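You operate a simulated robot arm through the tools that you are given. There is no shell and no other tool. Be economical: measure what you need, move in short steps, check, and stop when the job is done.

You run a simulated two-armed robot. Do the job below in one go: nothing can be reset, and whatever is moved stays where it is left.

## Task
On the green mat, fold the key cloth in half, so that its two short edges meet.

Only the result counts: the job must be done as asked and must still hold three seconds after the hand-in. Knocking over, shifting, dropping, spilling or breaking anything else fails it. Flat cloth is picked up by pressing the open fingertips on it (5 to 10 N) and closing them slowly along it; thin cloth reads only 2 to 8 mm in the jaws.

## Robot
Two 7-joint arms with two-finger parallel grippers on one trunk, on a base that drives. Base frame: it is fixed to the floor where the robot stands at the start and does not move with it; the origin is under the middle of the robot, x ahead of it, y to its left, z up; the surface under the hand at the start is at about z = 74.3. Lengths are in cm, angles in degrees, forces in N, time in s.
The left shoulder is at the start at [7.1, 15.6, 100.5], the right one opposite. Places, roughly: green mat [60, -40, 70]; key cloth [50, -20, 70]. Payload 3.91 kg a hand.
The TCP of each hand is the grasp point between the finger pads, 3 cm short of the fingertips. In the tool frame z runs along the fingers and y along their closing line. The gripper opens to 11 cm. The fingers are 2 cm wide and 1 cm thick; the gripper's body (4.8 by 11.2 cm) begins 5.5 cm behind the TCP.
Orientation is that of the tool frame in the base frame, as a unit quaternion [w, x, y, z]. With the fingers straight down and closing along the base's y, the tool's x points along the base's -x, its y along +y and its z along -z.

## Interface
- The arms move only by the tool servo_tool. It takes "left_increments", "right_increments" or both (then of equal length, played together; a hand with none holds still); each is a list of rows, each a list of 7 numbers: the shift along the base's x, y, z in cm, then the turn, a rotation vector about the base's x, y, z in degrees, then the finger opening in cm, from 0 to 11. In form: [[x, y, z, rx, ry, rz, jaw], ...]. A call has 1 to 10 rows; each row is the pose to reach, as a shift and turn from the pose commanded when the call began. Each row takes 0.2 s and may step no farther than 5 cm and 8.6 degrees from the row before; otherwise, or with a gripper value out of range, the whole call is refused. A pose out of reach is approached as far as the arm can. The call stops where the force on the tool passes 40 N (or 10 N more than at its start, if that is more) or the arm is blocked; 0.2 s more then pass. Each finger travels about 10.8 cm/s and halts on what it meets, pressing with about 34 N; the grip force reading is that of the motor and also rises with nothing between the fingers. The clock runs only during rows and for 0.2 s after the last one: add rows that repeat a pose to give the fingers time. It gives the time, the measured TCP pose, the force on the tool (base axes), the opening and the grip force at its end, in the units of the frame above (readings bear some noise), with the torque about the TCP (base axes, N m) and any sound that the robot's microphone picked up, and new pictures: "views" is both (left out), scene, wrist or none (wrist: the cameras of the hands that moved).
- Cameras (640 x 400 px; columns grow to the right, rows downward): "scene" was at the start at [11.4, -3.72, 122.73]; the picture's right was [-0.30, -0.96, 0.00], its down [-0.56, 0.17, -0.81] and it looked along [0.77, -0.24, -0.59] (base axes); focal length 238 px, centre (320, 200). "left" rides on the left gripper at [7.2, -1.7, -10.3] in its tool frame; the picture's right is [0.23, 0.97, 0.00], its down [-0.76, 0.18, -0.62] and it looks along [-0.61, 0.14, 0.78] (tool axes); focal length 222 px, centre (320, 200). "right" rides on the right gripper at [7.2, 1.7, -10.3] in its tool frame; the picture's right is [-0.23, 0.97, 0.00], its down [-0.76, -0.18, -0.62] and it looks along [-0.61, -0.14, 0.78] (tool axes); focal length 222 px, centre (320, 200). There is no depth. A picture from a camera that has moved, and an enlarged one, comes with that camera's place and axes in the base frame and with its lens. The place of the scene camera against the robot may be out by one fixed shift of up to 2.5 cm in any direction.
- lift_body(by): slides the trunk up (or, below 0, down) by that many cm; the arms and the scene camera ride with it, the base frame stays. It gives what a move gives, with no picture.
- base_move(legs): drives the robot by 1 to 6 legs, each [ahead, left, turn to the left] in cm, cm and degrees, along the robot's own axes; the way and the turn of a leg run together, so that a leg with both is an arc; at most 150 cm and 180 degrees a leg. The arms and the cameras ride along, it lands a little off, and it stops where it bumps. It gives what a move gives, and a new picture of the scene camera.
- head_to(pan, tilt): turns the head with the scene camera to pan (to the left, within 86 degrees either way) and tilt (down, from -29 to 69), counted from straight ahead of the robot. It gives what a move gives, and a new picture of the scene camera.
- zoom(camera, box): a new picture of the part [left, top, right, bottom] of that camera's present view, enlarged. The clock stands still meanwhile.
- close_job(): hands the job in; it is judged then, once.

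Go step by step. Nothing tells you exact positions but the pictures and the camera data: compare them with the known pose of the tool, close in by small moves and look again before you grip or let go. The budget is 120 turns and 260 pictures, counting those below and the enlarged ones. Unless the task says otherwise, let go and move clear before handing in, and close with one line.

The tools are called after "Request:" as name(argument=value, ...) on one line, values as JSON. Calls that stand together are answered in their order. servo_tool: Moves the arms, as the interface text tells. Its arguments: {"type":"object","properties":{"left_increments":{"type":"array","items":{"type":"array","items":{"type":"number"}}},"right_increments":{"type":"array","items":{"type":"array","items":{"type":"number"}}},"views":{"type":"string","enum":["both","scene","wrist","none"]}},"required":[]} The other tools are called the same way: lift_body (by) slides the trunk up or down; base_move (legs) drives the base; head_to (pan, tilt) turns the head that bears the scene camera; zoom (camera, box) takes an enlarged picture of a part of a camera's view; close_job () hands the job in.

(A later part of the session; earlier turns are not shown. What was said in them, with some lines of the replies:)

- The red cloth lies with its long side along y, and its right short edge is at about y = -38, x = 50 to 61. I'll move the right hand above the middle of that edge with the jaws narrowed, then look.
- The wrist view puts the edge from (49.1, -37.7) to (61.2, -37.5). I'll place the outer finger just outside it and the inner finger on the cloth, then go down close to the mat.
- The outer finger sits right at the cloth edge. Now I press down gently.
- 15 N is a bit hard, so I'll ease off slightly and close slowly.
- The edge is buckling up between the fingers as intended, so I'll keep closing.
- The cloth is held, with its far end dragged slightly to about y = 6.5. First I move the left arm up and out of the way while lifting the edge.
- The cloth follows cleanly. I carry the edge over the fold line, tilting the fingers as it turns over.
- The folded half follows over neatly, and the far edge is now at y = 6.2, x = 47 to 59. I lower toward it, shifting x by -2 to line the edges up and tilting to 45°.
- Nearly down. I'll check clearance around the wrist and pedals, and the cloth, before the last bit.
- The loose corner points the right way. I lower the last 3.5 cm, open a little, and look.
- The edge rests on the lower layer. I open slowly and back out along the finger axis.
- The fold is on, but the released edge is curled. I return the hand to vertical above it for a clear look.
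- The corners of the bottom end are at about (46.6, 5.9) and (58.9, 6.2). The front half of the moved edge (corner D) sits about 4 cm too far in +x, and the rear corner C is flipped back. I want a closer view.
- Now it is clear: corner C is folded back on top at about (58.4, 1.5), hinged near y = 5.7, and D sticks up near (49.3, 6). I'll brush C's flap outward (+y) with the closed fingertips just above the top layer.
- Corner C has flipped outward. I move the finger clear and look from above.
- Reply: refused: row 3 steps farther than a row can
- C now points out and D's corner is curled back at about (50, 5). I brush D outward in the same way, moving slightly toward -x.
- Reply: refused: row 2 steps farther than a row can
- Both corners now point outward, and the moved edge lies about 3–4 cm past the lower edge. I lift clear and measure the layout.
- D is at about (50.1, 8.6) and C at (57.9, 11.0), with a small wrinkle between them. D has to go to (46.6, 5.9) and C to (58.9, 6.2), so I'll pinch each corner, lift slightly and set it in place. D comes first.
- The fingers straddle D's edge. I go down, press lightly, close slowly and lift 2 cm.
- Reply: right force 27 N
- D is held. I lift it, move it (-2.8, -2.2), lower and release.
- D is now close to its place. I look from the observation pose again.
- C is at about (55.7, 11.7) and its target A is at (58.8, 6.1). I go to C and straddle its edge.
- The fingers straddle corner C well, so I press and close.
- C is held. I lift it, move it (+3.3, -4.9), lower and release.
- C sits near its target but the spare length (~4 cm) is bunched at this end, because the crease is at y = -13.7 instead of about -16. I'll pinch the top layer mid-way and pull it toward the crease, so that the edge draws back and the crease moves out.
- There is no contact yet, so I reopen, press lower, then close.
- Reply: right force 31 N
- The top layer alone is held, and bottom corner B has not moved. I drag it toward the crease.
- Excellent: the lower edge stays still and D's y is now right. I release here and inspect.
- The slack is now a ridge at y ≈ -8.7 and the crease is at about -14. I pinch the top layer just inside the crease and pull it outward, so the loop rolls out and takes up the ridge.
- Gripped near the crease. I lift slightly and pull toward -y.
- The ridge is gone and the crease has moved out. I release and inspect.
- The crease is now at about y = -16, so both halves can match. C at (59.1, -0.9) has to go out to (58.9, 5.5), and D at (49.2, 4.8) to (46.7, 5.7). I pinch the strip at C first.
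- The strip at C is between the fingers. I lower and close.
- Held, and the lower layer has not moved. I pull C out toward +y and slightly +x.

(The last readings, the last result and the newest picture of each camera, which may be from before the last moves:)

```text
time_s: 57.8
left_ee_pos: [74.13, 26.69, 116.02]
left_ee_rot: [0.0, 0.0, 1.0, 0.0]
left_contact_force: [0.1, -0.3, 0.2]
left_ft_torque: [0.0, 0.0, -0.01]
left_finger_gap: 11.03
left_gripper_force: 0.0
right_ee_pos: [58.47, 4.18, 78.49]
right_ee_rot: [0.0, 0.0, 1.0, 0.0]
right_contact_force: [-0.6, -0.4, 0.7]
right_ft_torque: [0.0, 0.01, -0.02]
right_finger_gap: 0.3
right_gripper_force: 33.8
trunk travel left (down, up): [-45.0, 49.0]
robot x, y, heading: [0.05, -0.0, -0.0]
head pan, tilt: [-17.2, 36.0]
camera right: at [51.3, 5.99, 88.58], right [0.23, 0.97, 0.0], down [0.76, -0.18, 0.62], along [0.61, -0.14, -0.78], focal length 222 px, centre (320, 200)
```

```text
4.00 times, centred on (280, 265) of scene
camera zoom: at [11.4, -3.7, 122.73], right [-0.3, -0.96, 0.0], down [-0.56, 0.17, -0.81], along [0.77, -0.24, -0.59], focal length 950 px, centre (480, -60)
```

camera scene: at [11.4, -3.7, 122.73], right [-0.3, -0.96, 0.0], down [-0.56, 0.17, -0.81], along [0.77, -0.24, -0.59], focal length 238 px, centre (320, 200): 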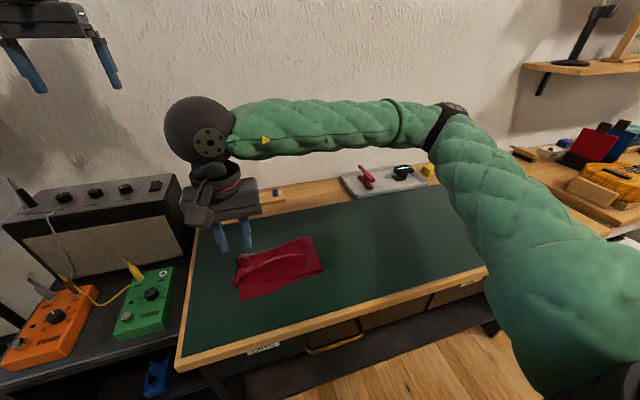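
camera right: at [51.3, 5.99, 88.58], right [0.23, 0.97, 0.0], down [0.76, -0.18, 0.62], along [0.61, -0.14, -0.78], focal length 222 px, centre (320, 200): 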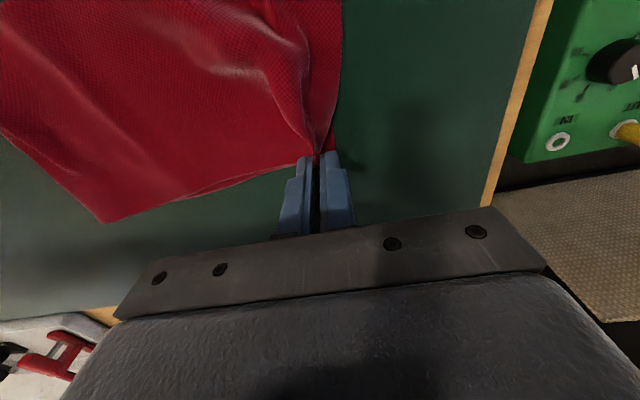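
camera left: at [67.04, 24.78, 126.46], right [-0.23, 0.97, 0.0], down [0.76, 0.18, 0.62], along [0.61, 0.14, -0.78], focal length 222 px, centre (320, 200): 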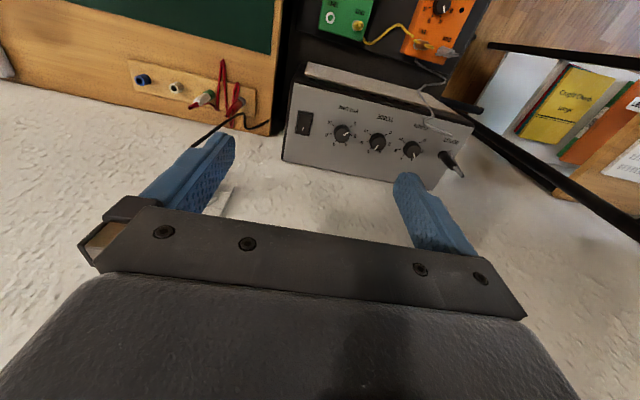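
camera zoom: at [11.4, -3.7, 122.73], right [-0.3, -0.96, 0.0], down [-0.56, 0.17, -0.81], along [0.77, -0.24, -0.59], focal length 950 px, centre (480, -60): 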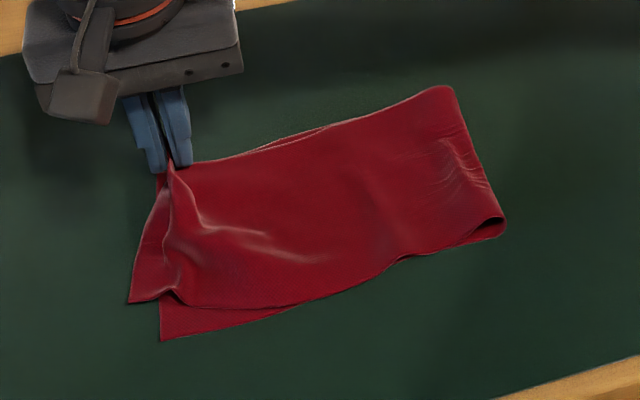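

C is nearly in place. I release it and look again.

Request:
servo_tool(right_increments=[[0, 0, -0.5, 0, 0, 0, 0], [0, 0, -0.5, 0, 0, 0, 1], [0, 0, -0.5, 0, 0, 0, 2], [0, 0, 2.5, 0, 0, 0, 2], [0, 0, 6, 0, 0, 0, 0], [-1, -4, 8.5, 0, 0, 0, 0], [-2.5, -8, 8.5, 0, 0, 0, 0], [-3.5, -12, 8.5, 0, 0, 0, 0], [-3.5, -12, 8.5, 0, 0, 0, 0]], views="none")

Request:
zoom(camera="scene", box=[210, 215, 350, 315])

Request:
zoom(camera="right", box=[240, 0, 560, 200])

```text
time_s: 59.8
left_ee_pos: [74.16, 26.63, 115.95]
left_ee_rot: [-0.001, 0.0, 1.0, 0.0]
left_contact_force: [0.0, -0.6, -0.1]
left_ft_torque: [0.01, 0.01, -0.01]
left_finger_gap: 11.0
left_gripper_force: 0.0
right_ee_pos: [55.06, -7.76, 86.98]
right_ee_rot: [0.0, 0.0, 1.0, -0.001]
right_contact_force: [0.5, 0.0, -0.5]
right_ft_torque: [-0.04, 0.01, 0.0]
right_finger_gap: 0.0
right_gripper_force: 34.2
trunk travel left (down, up): [-45.0, 49.0]
robot x, y, heading: [-0.03, 0.19, 0.1]
head pan, tilt: [-17.2, 36.0]
```

```text
4.00 times, centred on (280, 265) of scene
camera zoom: at [11.45, -3.61, 122.73], right [-0.3, -0.96, 0.0], down [-0.56, 0.17, -0.81], along [0.77, -0.24, -0.59], focal length 950 px, centre (480, -60)
```

zoom: 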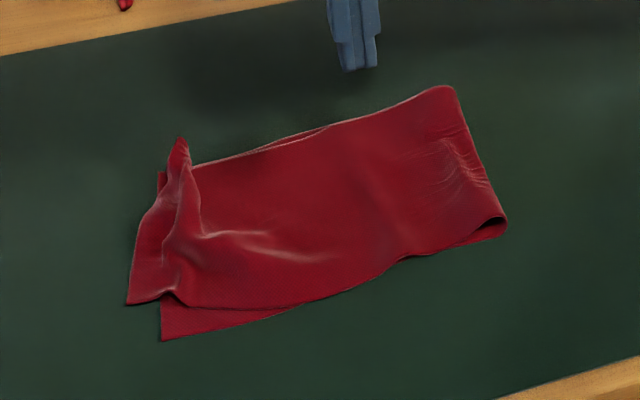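

```text
2.00 times, centred on (400, 100) of right
camera zoom: at [47.85, -6.0, 97.04], right [0.23, 0.97, 0.0], down [0.76, -0.18, 0.62], along [0.61, -0.14, -0.78], focal length 444 px, centre (160, 400)
```

zoom: 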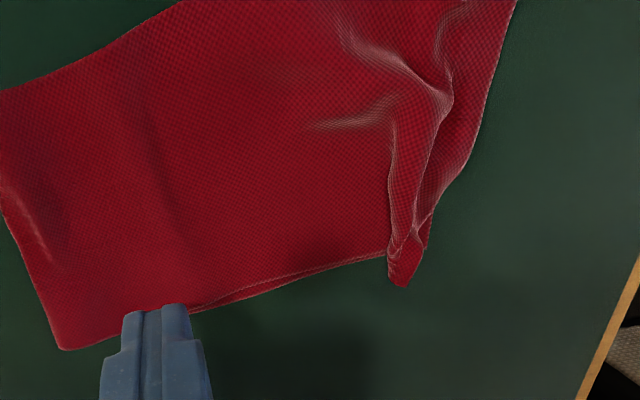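

C is near (60.5, 4.2) with its corner turned over, and D is at about (50, 7.6). I go to D to pull it toward -x and flatten the wrinkle.

Request:
servo_tool(right_increments=[[-1, 4, 0, 0, 0, 0, 2.6], [-2, 8.5, 0, 0, 0, 0, 2.6], [-3.5, 12.5, -2, 0, 0, 0, 2.6], [-4.3, 14.4, -5, 0, 0, 0, 2.6], [-4.3, 14.4, -7.5, 0, 0, 0, 2.6], [-4.3, 14.4, -7.5, 0, 0, 0, 2.6]], views="none")

Request:
zoom(camera="right", box=[160, 0, 480, 200])

```text
time_s: 61.2
left_ee_pos: [74.07, 26.65, 116.09]
left_ee_rot: [0.0, 0.0, 1.0, 0.0]
left_contact_force: [0.8, -0.1, 0.5]
left_ft_torque: [0.01, 0.01, 0.0]
left_finger_gap: 11.0
left_gripper_force: 0.0
right_ee_pos: [50.69, 6.57, 79.32]
right_ee_rot: [-0.001, 0.0, 1.0, 0.0]
right_contact_force: [0.1, 0.4, 0.8]
right_ft_torque: [0.03, -0.03, 0.0]
right_finger_gap: 2.58
right_gripper_force: 0.2
trunk travel left (down, up): [-45.0, 49.0]
robot x, y, heading: [-0.16, 0.16, 0.0]
head pan, tilt: [-17.2, 36.0]
```

```text
2.00 times, centred on (320, 100) of right
camera zoom: at [43.51, 8.36, 89.53], right [0.23, 0.97, 0.0], down [0.76, -0.18, 0.62], along [0.61, -0.14, -0.78], focal length 444 px, centre (320, 400)
```

zoom: 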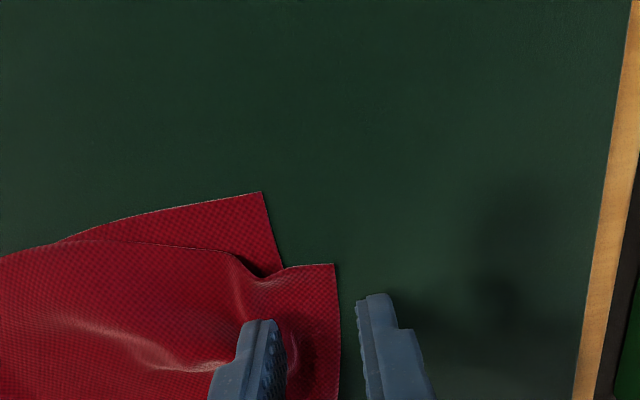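

Request:
servo_tool(right_increments=[[-0.4, 0, -1, 0, 0, 0, 2.6], [-0.4, 0, -1.85, 0, 0, 0, 2.6], [-0.4, 0, -2.0, 0, 0, 0, 2.4], [-0.4, 0, -2.0, 0, 0, 0, 2.0], [-0.4, 0, -2.0, 0, 0, 0, 1.5], [-0.4, 0, -1.95, 0, 0, 0, 1], [-0.4, 0, -1.95, 0, 0, 0, 0.5], [-0.4, 0, -1.95, 0, 0, 0, 0], [-0.4, 0, -1.95, 0, 0, 0, 0], [-0.4, 0, -0.5, 0, 0, 0, 0]], views="wrist")

```text
time_s: 63.4
left_ee_pos: [74.17, 26.61, 116.11]
left_ee_rot: [0.0, 0.0, 1.0, 0.0]
left_contact_force: [-0.6, 0.3, 0.5]
left_ft_torque: [0.02, -0.03, -0.01]
left_finger_gap: 11.0
left_gripper_force: 0.0
right_ee_pos: [50.14, 6.65, 78.87]
right_ee_rot: [-0.001, -0.001, 1.0, 0.0]
right_contact_force: [0.0, 0.6, 0.3]
right_ft_torque: [-0.02, -0.04, -0.02]
right_finger_gap: 0.19
right_gripper_force: 34.2
trunk travel left (down, up): [-45.0, 49.0]
robot x, y, heading: [0.04, -0.18, -0.3]
head pan, tilt: [-17.2, 36.0]
camera right: at [43.01, 8.43, 89.08], right [0.23, 0.97, 0.0], down [0.76, -0.18, 0.62], along [0.61, -0.14, -0.78], focal length 222 px, centre (320, 200)
```

right: 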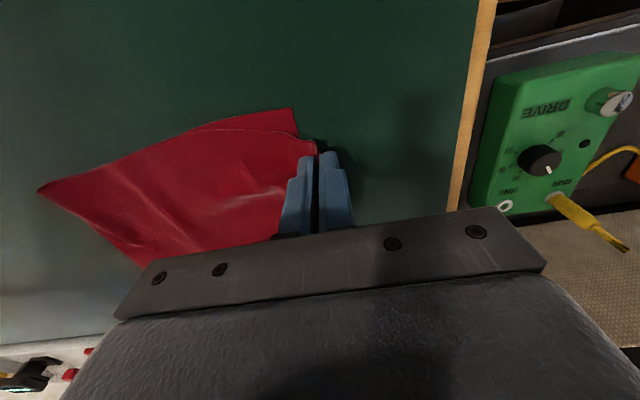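

Request:
servo_tool(right_increments=[[0, 0, 0.5, 0, 0, 0, 0], [-1, -0.6, 0.8, 0, 0, 0, 0], [-2, -1.2, 0.8, 0, 0, 0, 0], [-2.9, -1.7, 0.8, 0, 0, 0, 0], [-2.9, -1.7, -0.3, 0, 0, 0, 0], [-2.9, -1.7, -1.2, 0, 0, 0, 0], [-2.9, -1.7, -1.2, 0, 0, 0, 1], [-2.9, -1.7, -1.2, 0, 0, 0, 2], [-2.9, -1.7, 2, 0, 0, 0, 2], [-2.9, -1.7, 6, 0, 0, 0, 2]], views="none")

Request:
servo_tool(right_increments=[[2, -3, 2.2, 0, 0, 0, 0], [4, -6, 2.2, 0, 0, 0, 0], [6, -9, 2.2, 0, 0, 0, 0], [7.8, -12.5, 2.2, 0, 0, 0, 0], [7.8, -12.5, 2.2, 0, 0, 0, 0]], views="none")

Request:
zoom(camera="scene", box=[210, 215, 350, 315])

Request:
zoom(camera="right", box=[240, 0, 560, 200])

```text
time_s: 65.6
left_ee_pos: [74.18, 26.68, 116.14]
left_ee_rot: [0.0, -0.001, 1.0, 0.001]
left_contact_force: [0.2, -0.4, 1.9]
left_ft_torque: [0.01, -0.03, -0.02]
left_finger_gap: 11.01
left_gripper_force: 0.2
right_ee_pos: [47.36, 4.95, 85.06]
right_ee_rot: [0.001, 0.0, 1.0, 0.001]
right_contact_force: [0.4, -0.1, -0.8]
right_ft_torque: [-0.03, 0.02, -0.02]
right_finger_gap: 1.99
right_gripper_force: 0.1
trunk travel left (down, up): [-45.0, 49.0]
robot x, y, heading: [0.1, 0.15, -0.0]
head pan, tilt: [-17.2, 36.0]
```

```text
time_s: 66.8
left_ee_pos: [74.11, 26.59, 116.03]
left_ee_rot: [0.001, 0.0, 1.0, 0.0]
left_contact_force: [-0.4, 0.4, -0.9]
left_ft_torque: [0.01, -0.04, 0.01]
left_finger_gap: 10.98
left_gripper_force: 0.1
right_ee_pos: [55.19, -7.63, 87.04]
right_ee_rot: [0.0, 0.0, 1.0, 0.0]
right_contact_force: [-0.8, -0.2, -0.2]
right_ft_torque: [-0.01, 0.01, 0.0]
right_finger_gap: 0.0
right_gripper_force: 34.1
trunk travel left (down, up): [-45.0, 49.0]
robot x, y, heading: [-0.3, 0.08, 0.0]
head pan, tilt: [-17.2, 36.0]
```

```text
4.00 times, centred on (280, 265) of scene
camera zoom: at [11.41, -3.64, 122.73], right [-0.3, -0.96, 0.0], down [-0.56, 0.17, -0.81], along [0.77, -0.24, -0.59], focal length 950 px, centre (480, -60)
```

zoom: 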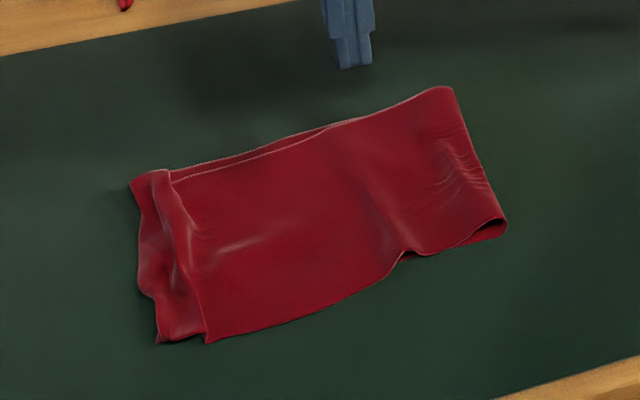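

```text
2.00 times, centred on (400, 100) of right
camera zoom: at [47.97, -5.76, 97.22], right [0.23, 0.97, 0.0], down [0.76, -0.18, 0.62], along [0.61, -0.14, -0.78], focal length 444 px, centre (160, 400)
```

zoom: 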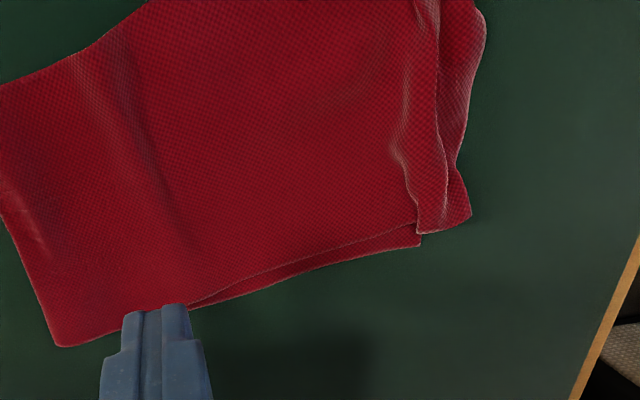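

D now lies on B, and C is at (57.8, 7.6) with A at (58.9, 5.5). A pleat along x holds the spare length. I'll pinch the top mid-way again and draw the end back about 1.3 cm, then pin the end with the left hand while pulling the pleat flat.

Request:
servo_tool(right_increments=[[-1.5, -0.5, -4, 0, 0, 0, 3], [-1.5, -0.5, -8, 0, 0, 0, 3], [-1.5, -0.5, -9.5, 0, 0, 0, 3], [-1.5, -0.5, -9.72, 0, 0, 0, 2.6], [-1.5, -0.5, -9.72, 0, 0, 0, 2.1], [-1.5, -0.5, -9.7, 0, 0, 0, 1.6], [-1.5, -0.5, -9.7, 0, 0, 0, 1], [-1.5, -0.5, -9.7, 0, 0, 0, 0.4], [-1.5, -0.5, -9.7, 0, 0, 0, 0], [-1.5, -0.5, -9.7, 0, 0, 0, 0]], left_increments=[[-2, -3, 0, 0, 0, 0, 8], [-4, -6, 0, 0, 0, 0, 5], [-6, -9, 0, 0, 0, 0, 2], [-9, -12, -1, 0, 0, 0, 0], [-12, -14, -4, 0, 0, 0, 0], [-15, -16, -7, 0, 0, 0, 0], [-18, -17, -10, 0, 0, 0, 0], [-20, -18, -14, 0, 0, 0, 0], [-21.5, -18, -18, 0, 0, 0, 0], [-21.5, -18, -20, 0, 0, 0, 0]])

```text
time_s: 69.0
left_ee_pos: [52.41, 8.63, 95.99]
left_ee_rot: [0.0, 0.0, 1.0, 0.0]
left_contact_force: [0.3, 0.2, 0.3]
left_ft_torque: [-0.01, 0.03, 0.04]
left_finger_gap: 0.0
left_gripper_force: 34.2
right_ee_pos: [53.62, -8.19, 77.43]
right_ee_rot: [0.0, 0.0, 1.0, 0.0]
right_contact_force: [0.1, -5.0, 11.7]
right_ft_torque: [-0.1, -0.05, 0.0]
right_finger_gap: 0.2
right_gripper_force: 34.0
trunk travel left (down, up): [-45.0, 49.0]
robot x, y, heading: [-0.12, -0.08, -0.1]
head pan, tilt: [-17.2, 36.0]
camera scene: at [11.34, -3.71, 122.75], right [-0.3, -0.96, 0.0], down [-0.56, 0.17, -0.81], along [0.77, -0.24, -0.59], focal length 238 px, centre (320, 200)
camera right: at [46.43, -6.34, 87.64], right [0.23, 0.97, 0.0], down [0.76, -0.18, 0.62], along [0.61, -0.14, -0.78], focal length 222 px, centre (320, 200)
camera left: at [45.29, 6.96, 106.51], right [-0.23, 0.97, 0.0], down [0.76, 0.18, 0.62], along [0.61, 0.14, -0.78], focal length 222 px, centre (320, 200)
```

scene: 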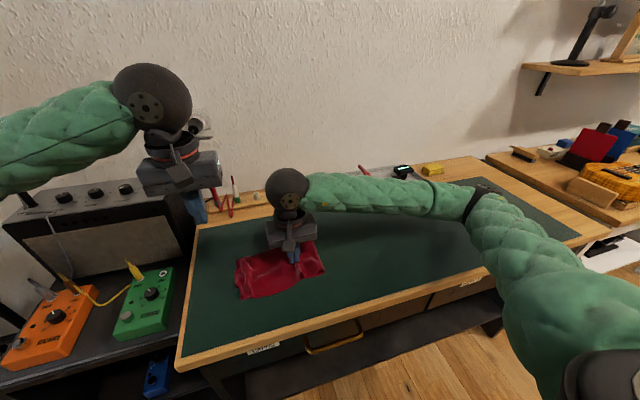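
right: 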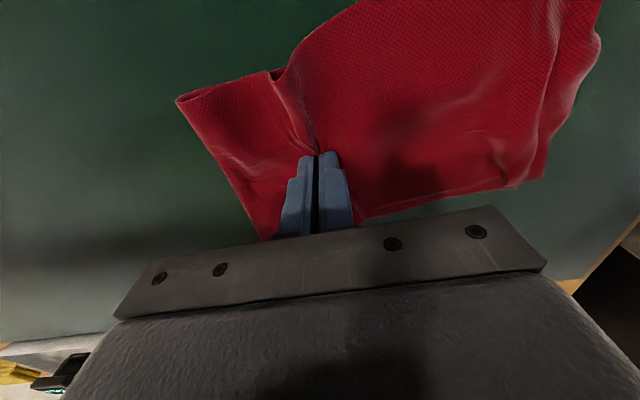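
left: 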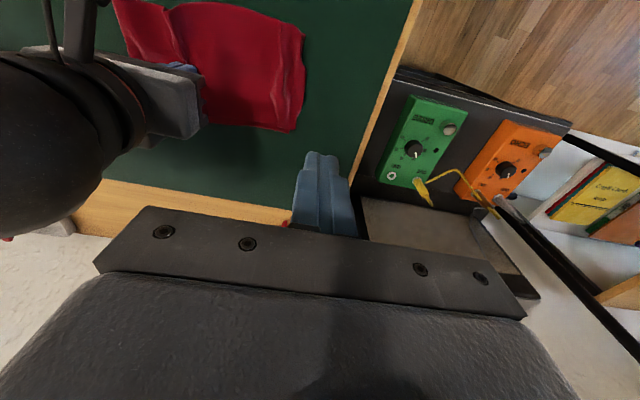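

Request:
servo_tool(right_increments=[[0, 0, 0.8, 0, 0, 0, 0], [0, -0.3, 1, 0, 0, 0, 0]], views="none")

Request:
zoom(camera="left", box=[120, 0, 360, 150])

Request:
zoom(camera="scene", box=[210, 215, 350, 315])

```text
time_s: 69.6
left_ee_pos: [52.54, 8.72, 96.13]
left_ee_rot: [0.0, -0.001, 1.0, 0.0]
left_contact_force: [0.8, -0.4, 0.9]
left_ft_torque: [-0.01, 0.01, -0.01]
left_finger_gap: 0.0
left_gripper_force: 33.8
right_ee_pos: [53.67, -8.42, 78.52]
right_ee_rot: [0.0, -0.001, 1.0, 0.0]
right_contact_force: [-1.1, -0.6, 0.1]
right_ft_torque: [-0.04, -0.02, 0.03]
right_finger_gap: 0.19
right_gripper_force: 34.1
trunk travel left (down, up): [-45.0, 49.0]
robot x, y, heading: [0.19, 0.02, -0.1]
head pan, tilt: [-17.2, 36.0]
```

```text
2.67 times, centred on (240, 75) of left
camera zoom: at [45.37, 6.95, 106.47], right [-0.23, 0.97, 0.0], down [0.76, 0.18, 0.62], along [0.61, 0.14, -0.78], focal length 592 px, centre (533, 533)
```

zoom: 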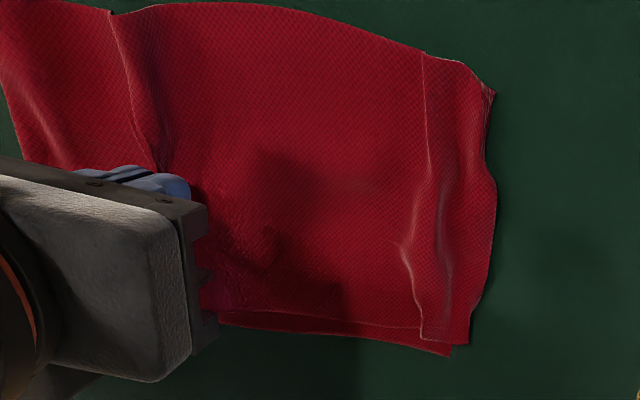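

```text
4.00 times, centred on (280, 265) of scene
camera zoom: at [11.4, -3.72, 122.72], right [-0.3, -0.96, 0.0], down [-0.56, 0.17, -0.81], along [0.77, -0.24, -0.59], focal length 950 px, centre (480, -60)
```

zoom: 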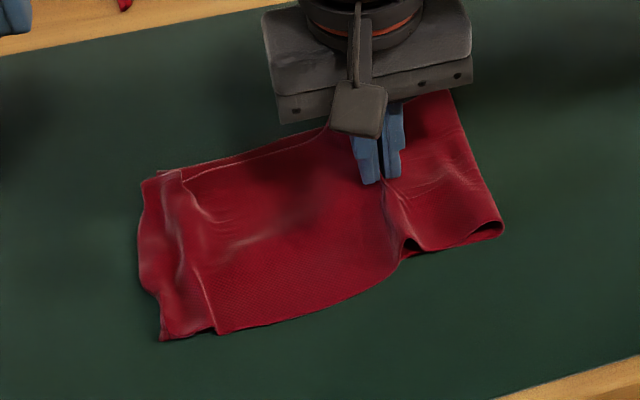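

From the left camera: C is within 1 cm of A, D is at B, and only the pleat at y ≈ 3 to 4 remains. I bring the left fingertip down on the edge strip at (52.5, 5.2) as a pin.

Request:
servo_tool(left_increments=[[0, -1.5, -4.5, 0, 0, 0, 0], [0, -3, -9, 0, 0, 0, 0], [0, -3.5, -13.5, 0, 0, 0, 0], [0, -3.5, -16.5, 0, 0, 0, 0], [0, -3.5, -18, 0, 0, 0, 0], [0, -3.5, -18.4, 0, 0, 0, 0], [0, -3.5, -18.4, 0, 0, 0, 0]], views="wrist")

```text
time_s: 71.2
left_ee_pos: [52.62, 5.2, 77.63]
left_ee_rot: [-0.001, 0.0, 1.0, 0.0]
left_contact_force: [-0.3, 0.1, 0.8]
left_ft_torque: [0.01, -0.03, -0.01]
left_finger_gap: 0.0
left_gripper_force: 33.9
right_ee_pos: [53.61, -8.36, 78.34]
right_ee_rot: [0.0, 0.0, 1.0, 0.0]
right_contact_force: [-0.2, -0.1, -0.6]
right_ft_torque: [-0.02, 0.04, 0.01]
right_finger_gap: 0.18
right_gripper_force: 34.1
trunk travel left (down, up): [-45.0, 49.0]
robot x, y, heading: [0.22, -0.1, -0.1]
head pan, tilt: [-17.2, 36.0]
camera left: at [45.4, 3.51, 88.08], right [-0.23, 0.97, 0.0], down [0.76, 0.18, 0.62], along [0.61, 0.14, -0.78], focal length 222 px, centre (320, 200)
```

left: 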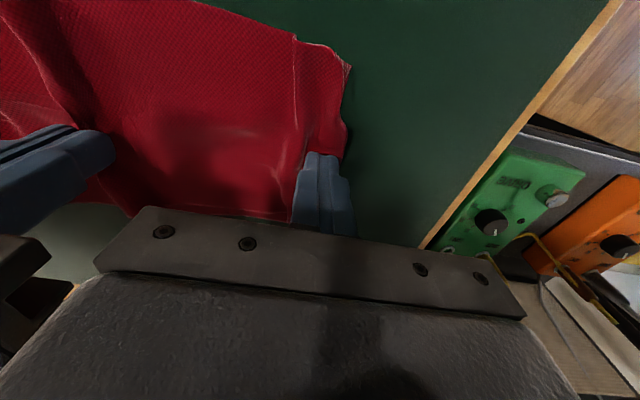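

The pin is on the strip. I press a little more and pull with the right hand toward -y.

Request:
servo_tool(left_increments=[[0, 0, -0.2, 0, 0, 0, 0], [0, 0, -0.25, 0, 0, 0, 0], [0, 0, -0.25, 0, 0, 0, 0], [0, 0, -0.25, 0, 0, 0, 0], [0, 0, -0.25, 0, 0, 0, 0], [0, 0, -0.25, 0, 0, 0, 0]], right_increments=[[0, 0, 0, 0, 0, 0, 0], [0, 0, 0, 0, 0, 0, 0], [0, -0.7, 0, 0, 0, 0, 0], [0, -1.4, 0, 0, 0, 0, 0], [0, -2.1, 0, 0, 0, 0, 0], [0, -2.1, 0, 0, 0, 0, 0]], views="wrist")

Request:
zoom(camera="scene", box=[210, 215, 350, 315])

```text
time_s: 72.6
left_ee_pos: [52.53, 5.15, 77.58]
left_ee_rot: [0.0, 0.0, 1.0, -0.001]
left_contact_force: [1.8, -2.8, 15.3]
left_ft_torque: [-0.1, -0.04, -0.02]
left_finger_gap: 0.0
left_gripper_force: 34.4
right_ee_pos: [53.69, -10.32, 78.55]
right_ee_rot: [0.0, 0.0, 1.0, 0.001]
right_contact_force: [-0.1, 5.3, 0.5]
right_ft_torque: [0.19, 0.05, 0.05]
right_finger_gap: 0.2
right_gripper_force: 34.2
trunk travel left (down, up): [-45.0, 49.0]
robot x, y, heading: [0.08, 0.04, -0.1]
head pan, tilt: [-17.2, 36.0]
camera right: at [46.46, -8.68, 88.64], right [0.23, 0.97, 0.0], down [0.76, -0.18, 0.62], along [0.61, -0.14, -0.78], focal length 222 px, centre (320, 200)
camera left: at [45.37, 3.5, 87.92], right [-0.23, 0.97, 0.0], down [0.76, 0.18, 0.62], along [0.61, 0.14, -0.78], focal length 222 px, centre (320, 200)
```

right: 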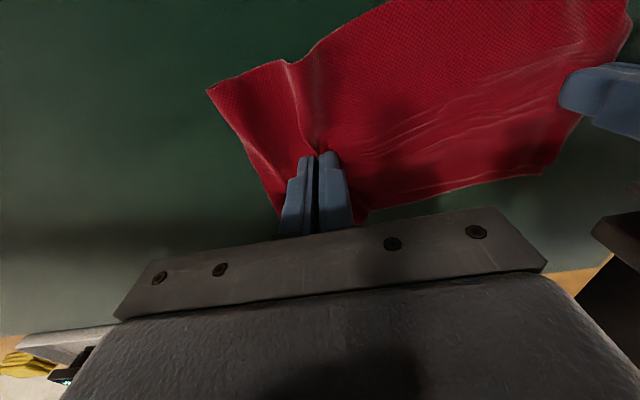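
left: 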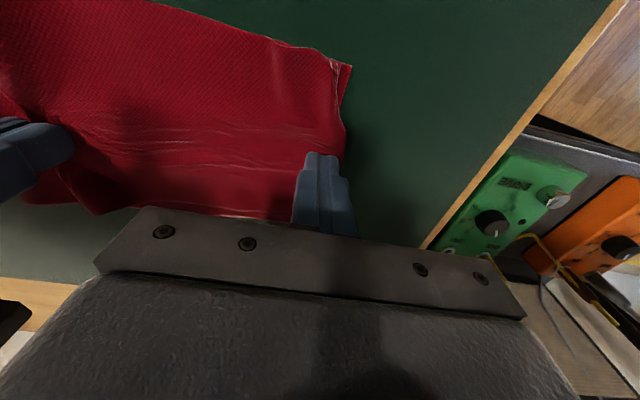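

```text
4.00 times, centred on (280, 265) of scene
camera zoom: at [11.33, -3.7, 122.75], right [-0.3, -0.96, 0.0], down [-0.56, 0.17, -0.81], along [0.77, -0.24, -0.59], focal length 950 px, centre (480, -60)
```

zoom: 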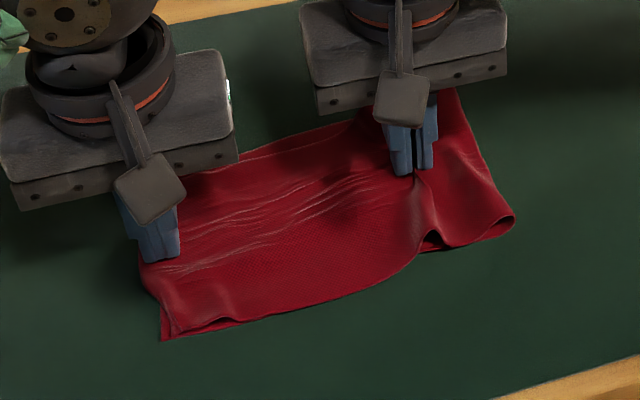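

The pleat is pulled flat. With the pin kept, I release the right hand and re-pinch near the crease to roll it outward.

Request:
servo_tool(right_increments=[[0, 0.2, -0.7, 0, 0, 0, 0], [0, 0.2, -0.7, 0, 0, 0, 1], [0, 0.2, -0.7, 0, 0, 0, 2], [0, 0.2, 2, 0, 0, 0, 2], [0, -1.5, 3.5, 0, 0, 0, 2.4], [0, -3.2, 3, 0, 0, 0, 2.4], [0, -3.2, 1, 0, 0, 0, 2.4], [0, -3.2, 1, 0, 0, 0, 2.4]], views="wrist")

```text
time_s: 74.4
left_ee_pos: [52.52, 5.12, 77.42]
left_ee_rot: [-0.001, 0.0, 1.0, 0.0]
left_contact_force: [4.5, 1.7, 21.2]
left_ft_torque: [0.04, -0.13, 0.04]
left_finger_gap: 0.0
left_gripper_force: 34.7
right_ee_pos: [53.56, -13.71, 79.45]
right_ee_rot: [-0.001, -0.001, 1.0, 0.0]
right_contact_force: [0.2, 0.8, 0.8]
right_ft_torque: [0.02, -0.01, 0.02]
right_finger_gap: 2.38
right_gripper_force: 0.0
trunk travel left (down, up): [-45.0, 49.0]
robot x, y, heading: [-0.27, -0.14, -0.3]
head pan, tilt: [-17.2, 36.0]
camera right: at [46.42, -11.96, 89.63], right [0.23, 0.97, 0.0], down [0.76, -0.18, 0.62], along [0.61, -0.14, -0.78], focal length 222 px, centre (320, 200)
```

right: 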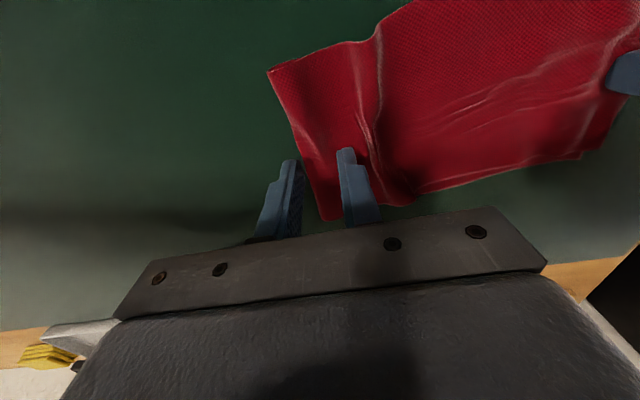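

Request:
servo_tool(right_increments=[[0, 0.8, -1, 0, 0, 0, 2.2], [0, 0.8, -1.9, 0, 0, 0, 2.2], [0, 0.8, -2.05, 0, 0, 0, 1.8], [0, 0.8, -2.05, 0, 0, 0, 1.3], [0, 0.8, -2.0, 0, 0, 0, 0.8], [0, 0.8, -2.0, 0, 0, 0, 0.3], [0, 0.8, -2.0, 0, 0, 0, 0], [0, 0.8, -2.0, 0, 0, 0, 0], [0, 0.8, -1, 0, 0, 0, 0]], views="wrist")

```text
time_s: 76.4
left_ee_pos: [52.36, 5.26, 77.54]
left_ee_rot: [0.0, 0.0, 1.0, 0.0]
left_contact_force: [4.7, 1.2, 23.0]
left_ft_torque: [0.02, -0.15, 0.0]
left_finger_gap: 0.0
left_gripper_force: 33.9
right_ee_pos: [53.64, -13.0, 78.39]
right_ee_rot: [0.0, 0.001, 1.0, 0.0]
right_contact_force: [0.0, 0.1, 0.1]
right_ft_torque: [-0.01, 0.01, 0.0]
right_finger_gap: 0.0
right_gripper_force: 33.9
trunk travel left (down, up): [-45.0, 49.0]
robot x, y, heading: [0.07, 0.01, -0.0]
head pan, tilt: [-17.2, 36.0]
camera right: at [46.43, -11.13, 88.59], right [0.23, 0.97, 0.0], down [0.76, -0.18, 0.62], along [0.61, -0.14, -0.78], focal length 222 px, centre (320, 200)
```

right: 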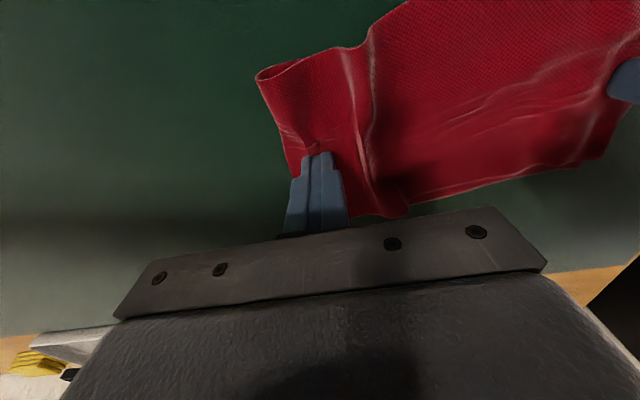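

The pinch slipped, so I retry with a slightly firmer press and a wider gap.

Request:
servo_tool(right_increments=[[0, 0, 0.8, 0, 0, 0, 1.5], [0, 0.2, 0.8, 0, 0, 0, 2.6], [0, 0.2, -0.8, 0, 0, 0, 2.6], [0, 0.2, -1.2, 0, 0, 0, 2.6], [0, 0.2, -1.2, 0, 0, 0, 2.0], [0, 0.2, -1.2, 0, 0, 0, 1.4], [0, 0.2, -1.18, 0, 0, 0, 0.8], [0, 0.2, -1.15, 0, 0, 0, 0.2], [0, 0.2, -1.1, 0, 0, 0, 0], [0, 0.2, -1.1, 0, 0, 0, 0]], views="wrist")

```text
time_s: 77.9
left_ee_pos: [52.48, 5.15, 77.65]
left_ee_rot: [0.001, -0.001, 1.0, 0.001]
left_contact_force: [0.1, 1.6, 10.0]
left_ft_torque: [0.04, -0.01, -0.02]
left_finger_gap: 0.0
left_gripper_force: 34.5
right_ee_pos: [53.54, -12.75, 77.61]
right_ee_rot: [0.003, 0.0, 1.0, 0.001]
right_contact_force: [-2.5, -1.3, 16.9]
right_ft_torque: [-0.06, 0.14, 0.01]
right_finger_gap: 0.89
right_gripper_force: 1.0
trunk travel left (down, up): [-45.0, 49.0]
robot x, y, heading: [-0.35, -0.39, -0.2]
head pan, tilt: [-17.2, 36.0]
stopped in row 7 (right hand): the force on the tool passed its limit at 41 N (the readings are from after the stop); the commanded pose is now the measured one
camera right: at [46.33, -10.91, 87.61], right [0.23, 0.97, 0.0], down [0.76, -0.18, 0.63], along [0.61, -0.14, -0.78], focal length 222 px, centre (320, 200)
```

right: 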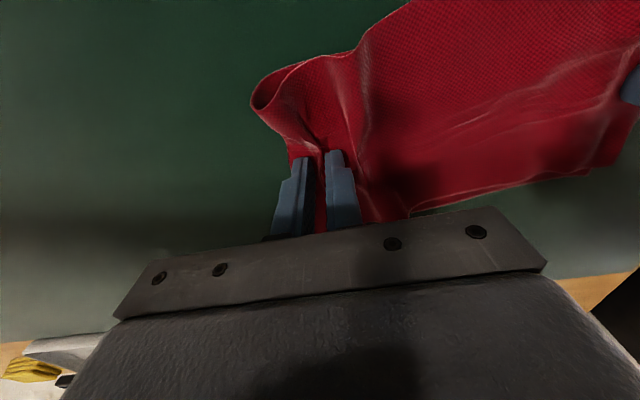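

The cloth is gathering between the fingers. I finish closing and pull toward -y.

Request:
servo_tool(right_increments=[[0, 0, 0, 0, 0, 0, 0.4], [0, 0, 0, 0, 0, 0, 0], [0, 0, 0, 0, 0, 0, 0], [0, 0, 0.8, 0, 0, 0, 0], [0, 0, 0.8, 0, 0, 0, 0]], views="none")

```text
time_s: 79.1
left_ee_pos: [52.3, 5.1, 77.43]
left_ee_rot: [0.0, 0.001, 1.0, 0.0]
left_contact_force: [-3.1, 1.7, 25.6]
left_ft_torque: [0.07, 0.06, -0.05]
left_finger_gap: 0.0
left_gripper_force: 34.4
right_ee_pos: [53.63, -12.65, 78.25]
right_ee_rot: [0.0, -0.001, 1.0, 0.0]
right_contact_force: [0.0, 0.5, -0.9]
right_ft_torque: [0.03, 0.0, -0.01]
right_finger_gap: 0.19
right_gripper_force: 33.9
trunk travel left (down, up): [-45.0, 49.0]
robot x, y, heading: [0.07, -0.07, -0.0]
head pan, tilt: [-17.2, 36.0]
```

Request:
servo_tool(right_increments=[[0, -1, 0, 0, 0, 0, 0], [0, -2, 0, 0, 0, 0, 0], [0, -3, 0, 0, 0, 0, 0], [0, -3, 0, 0, 0, 0, 0]], views="wrist")

Request:
zoom(camera="scene", box=[210, 215, 350, 315])

```text
time_s: 80.1
left_ee_pos: [52.49, 5.23, 77.47]
left_ee_rot: [0.0, 0.0, 1.0, -0.001]
left_contact_force: [-0.9, -7.7, 27.6]
left_ft_torque: [-0.26, 0.0, -0.03]
left_finger_gap: 0.02
left_gripper_force: 33.9
right_ee_pos: [53.65, -15.67, 78.15]
right_ee_rot: [0.001, -0.001, 1.0, 0.001]
right_contact_force: [-1.6, 17.0, -0.2]
right_ft_torque: [0.58, 0.06, 0.03]
right_finger_gap: 0.21
right_gripper_force: 34.4
trunk travel left (down, up): [-45.0, 49.0]
robot x, y, heading: [0.12, -0.12, -0.1]
head pan, tilt: [-17.2, 36.0]
camera right: at [46.31, -13.84, 88.35], right [0.23, 0.97, 0.0], down [0.76, -0.18, 0.63], along [0.61, -0.14, -0.78], focal length 222 px, centre (320, 200)
```

right: 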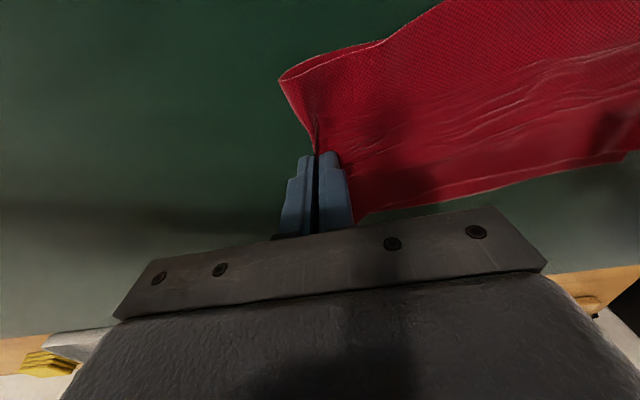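

```text
4.00 times, centred on (280, 265) of scene
camera zoom: at [11.25, -3.67, 122.76], right [-0.3, -0.96, 0.0], down [-0.56, 0.17, -0.81], along [0.77, -0.24, -0.59], focal length 950 px, centre (480, -60)
```

zoom: 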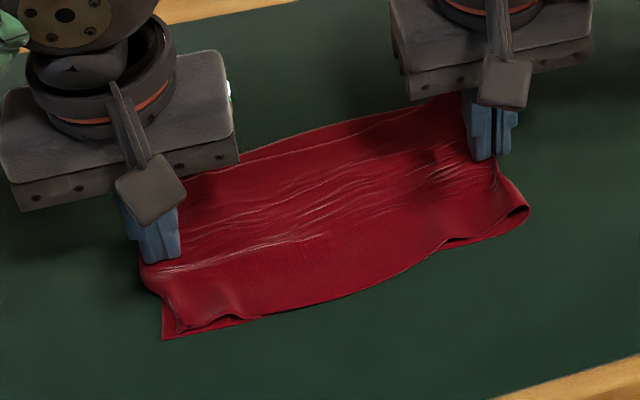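

Taut, with everything drawn flat. I ease off, release the right hand, then lift the left pin straight up.

Request:
servo_tool(right_increments=[[0, 0.4, -0.4, 0, 0, 0, 0], [0, 0.4, -0.5, 0, 0, 0, 1], [0, 0.4, -0.5, 0, 0, 0, 2], [0, 0.4, 2, 0, 0, 0, 2], [0, 0.4, 6, 0, 0, 0, 2], [0, 0.4, 8, 0, 0, 0, 0], [0, 0.4, 8, 0, 0, 0, 0], [0, 0.4, 8, 0, 0, 0, 0]], left_increments=[[0, 0, 0, 0, 0, 0, 0], [0, 0, 0, 0, 0, 0, 0], [0, 0, 0, 0, 0, 0, 0], [0, 0, 0, 0, 0, 0, 0], [0, 0, 0, 0, 0, 0, 0], [0, 0, 4, 0, 0, 0, 0], [0, 1, 8.5, 0, 0, 0, 0], [0, 3, 13, 0, 0, 0, 0]], views="wrist")

Request:
zoom(camera="scene", box=[210, 215, 350, 315])

Request:
zoom(camera="left", box=[120, 0, 440, 200])

```text
time_s: 81.9
left_ee_pos: [52.38, 8.19, 90.44]
left_ee_rot: [0.0, -0.001, 1.0, 0.0]
left_contact_force: [0.4, 0.2, -0.4]
left_ft_torque: [-0.01, -0.01, 0.02]
left_finger_gap: 0.02
left_gripper_force: 33.8
right_ee_pos: [53.66, -15.27, 86.16]
right_ee_rot: [0.001, 0.0, 1.0, 0.0]
right_contact_force: [0.8, 0.1, 0.7]
right_ft_torque: [0.02, 0.0, -0.03]
right_finger_gap: 0.0
right_gripper_force: 34.1
trunk travel left (down, up): [-45.0, 49.0]
robot x, y, heading: [-0.17, -0.09, -0.0]
head pan, tilt: [-17.2, 36.0]
camera right: at [46.45, -13.48, 96.32], right [0.23, 0.97, 0.0], down [0.76, -0.18, 0.63], along [0.61, -0.14, -0.78], focal length 222 px, centre (320, 200)
camera left: at [45.29, 6.46, 100.88], right [-0.23, 0.97, 0.0], down [0.76, 0.18, 0.62], along [0.61, 0.14, -0.78], focal length 222 px, centre (320, 200)
```

right: 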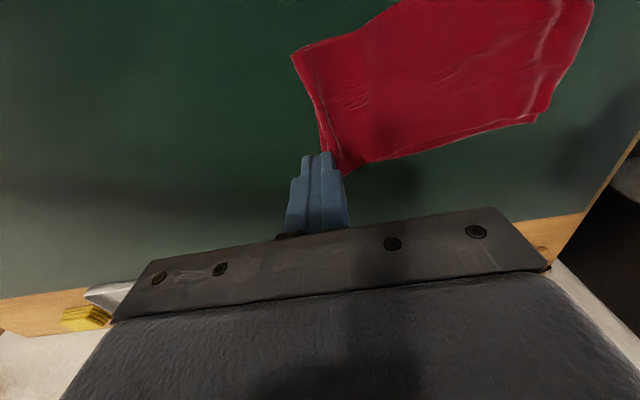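
left: 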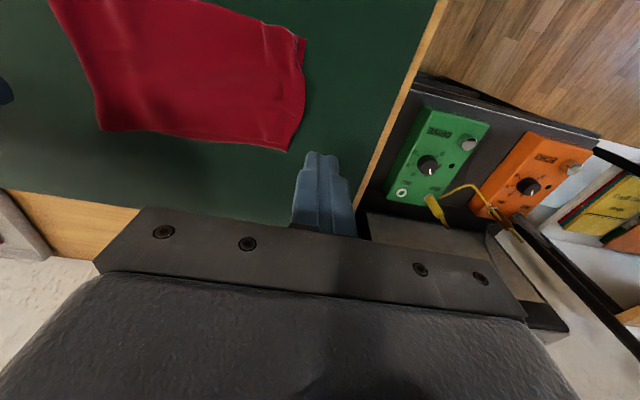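

```text
4.00 times, centred on (280, 265) of scene
camera zoom: at [11.31, -3.72, 122.73], right [-0.3, -0.96, 0.0], down [-0.56, 0.17, -0.81], along [0.77, -0.24, -0.59], focal length 950 px, centre (480, -60)
```

zoom: 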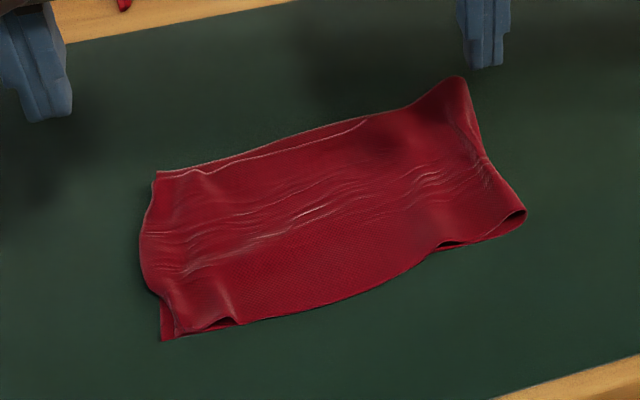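

```text
2.00 times, centred on (280, 100) of left
camera zoom: at [45.29, 6.46, 100.88], right [-0.23, 0.97, 0.0], down [0.76, 0.18, 0.62], along [0.61, 0.14, -0.78], focal length 444 px, centre (400, 400)
```

zoom: 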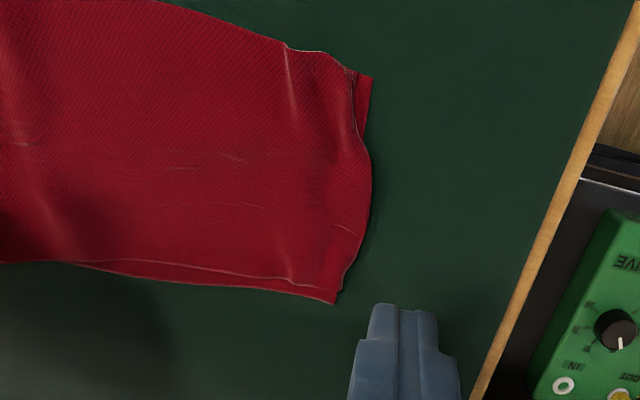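

All corners now match within about 1 cm. I take a closer look at both corners before deciding.

Request:
zoom(camera="left", box=[240, 10, 336, 70])

Request:
zoom(camera="left", box=[240, 100, 336, 160])

Request:
zoom(camera="scene", box=[235, 250, 315, 300])

```text
6.67 times, centred on (288, 40) of left
camera zoom: at [45.29, 6.46, 100.88], right [-0.23, 0.97, 0.0], down [0.76, 0.18, 0.62], along [0.61, 0.14, -0.78], focal length 1481 px, centre (533, 1267)
```

zoom: 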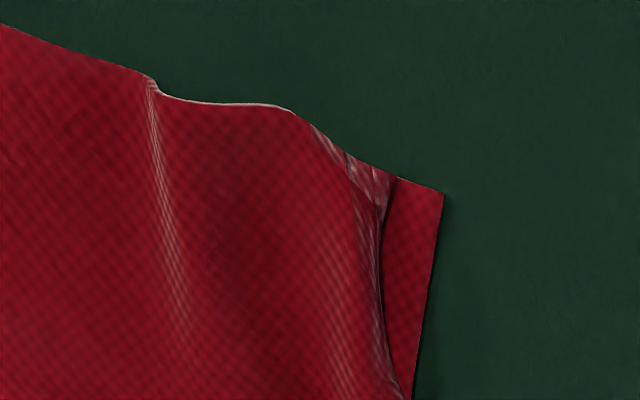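

```text
6.67 times, centred on (288, 130) of left
camera zoom: at [45.29, 6.46, 100.88], right [-0.23, 0.97, 0.0], down [0.76, 0.18, 0.62], along [0.61, 0.14, -0.78], focal length 1481 px, centre (533, 667)
```

zoom: 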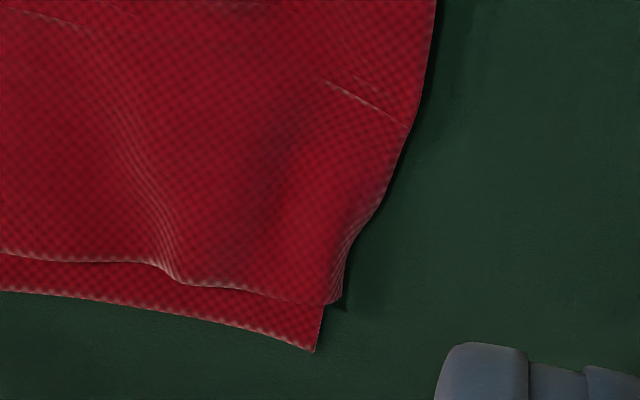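

```text
8.00 times, centred on (275, 275) of scene
camera zoom: at [11.31, -3.72, 122.73], right [-0.3, -0.96, 0.0], down [-0.56, 0.17, -0.81], along [0.77, -0.24, -0.59], focal length 1901 px, centre (680, -400)
```

zoom: 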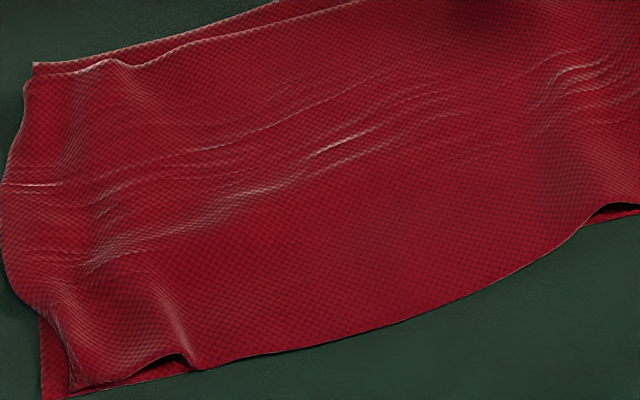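

The short edges meet: both corner pairs match within about 1 cm, and the crease is at half length. I move both hands clear and take a last look.

Request:
servo_tool(right_increments=[[0, -3, 3, 0, 0, 0, 2], [0, -7, 4, 0, 0, 0, 4], [0, -11, 5, 0, 0, 0, 6], [0, -15, 6, 0, 0, 0, 6], [0, -15, 6, 0, 0, 0, 6]], left_increments=[[2, 2, 3.5, 0, 0, 0, 0], [4, 4, 7, 0, 0, 0, 0], [7, 6, 10, 0, 0, 0, 0], [10, 8, 13, 0, 0, 0, 0], [10, 8, 13, 0, 0, 0, 0]], views="scene")

Request:
zoom(camera="scene", box=[210, 215, 350, 315])

```text
time_s: 83.1
left_ee_pos: [62.43, 16.15, 103.18]
left_ee_rot: [-0.001, 0.0, 1.0, 0.0]
left_contact_force: [0.1, 0.6, -0.2]
left_ft_torque: [0.0, 0.04, 0.0]
left_finger_gap: 0.01
left_gripper_force: 34.1
right_ee_pos: [53.7, -30.37, 92.17]
right_ee_rot: [0.0, 0.0, 1.0, 0.0]
right_contact_force: [0.1, -0.6, -0.1]
right_ft_torque: [-0.03, 0.0, 0.01]
right_finger_gap: 5.99
right_gripper_force: 0.0
trunk travel left (down, up): [-45.0, 49.0]
robot x, y, heading: [0.31, 0.11, -0.2]
head pan, tilt: [-17.2, 36.0]
camera scene: at [11.44, -3.68, 122.72], right [-0.3, -0.96, 0.0], down [-0.56, 0.17, -0.81], along [0.77, -0.24, -0.59], focal length 238 px, centre (320, 200)
```

scene: 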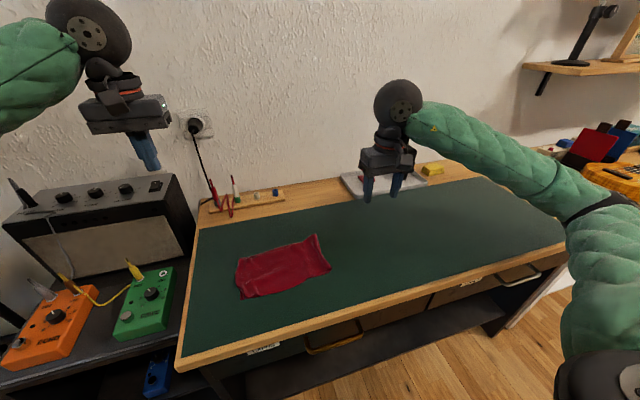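

```text
4.00 times, centred on (280, 265) of scene
camera zoom: at [11.44, -3.68, 122.72], right [-0.3, -0.96, 0.0], down [-0.56, 0.17, -0.81], along [0.77, -0.24, -0.59], focal length 950 px, centre (480, -60)
```

zoom: 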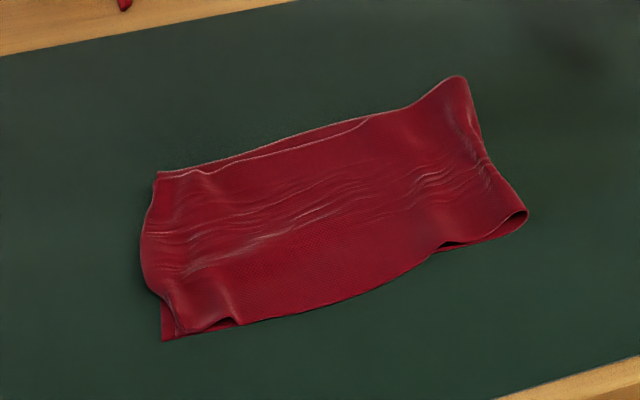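

The cloth lies folded in half with its short edges together, the hands are clear and nothing else has moved, so I hand in.

Request:
close_job()

```text
The job is handed in.
```

I folded the key cloth in half on the green mat and handed the job in. At my last look its two short edges met, with corners within about 1 cm of each other. A few small wrinkles remain in the top layer. Both hands had let go and were clear, and nothing else was disturbed.
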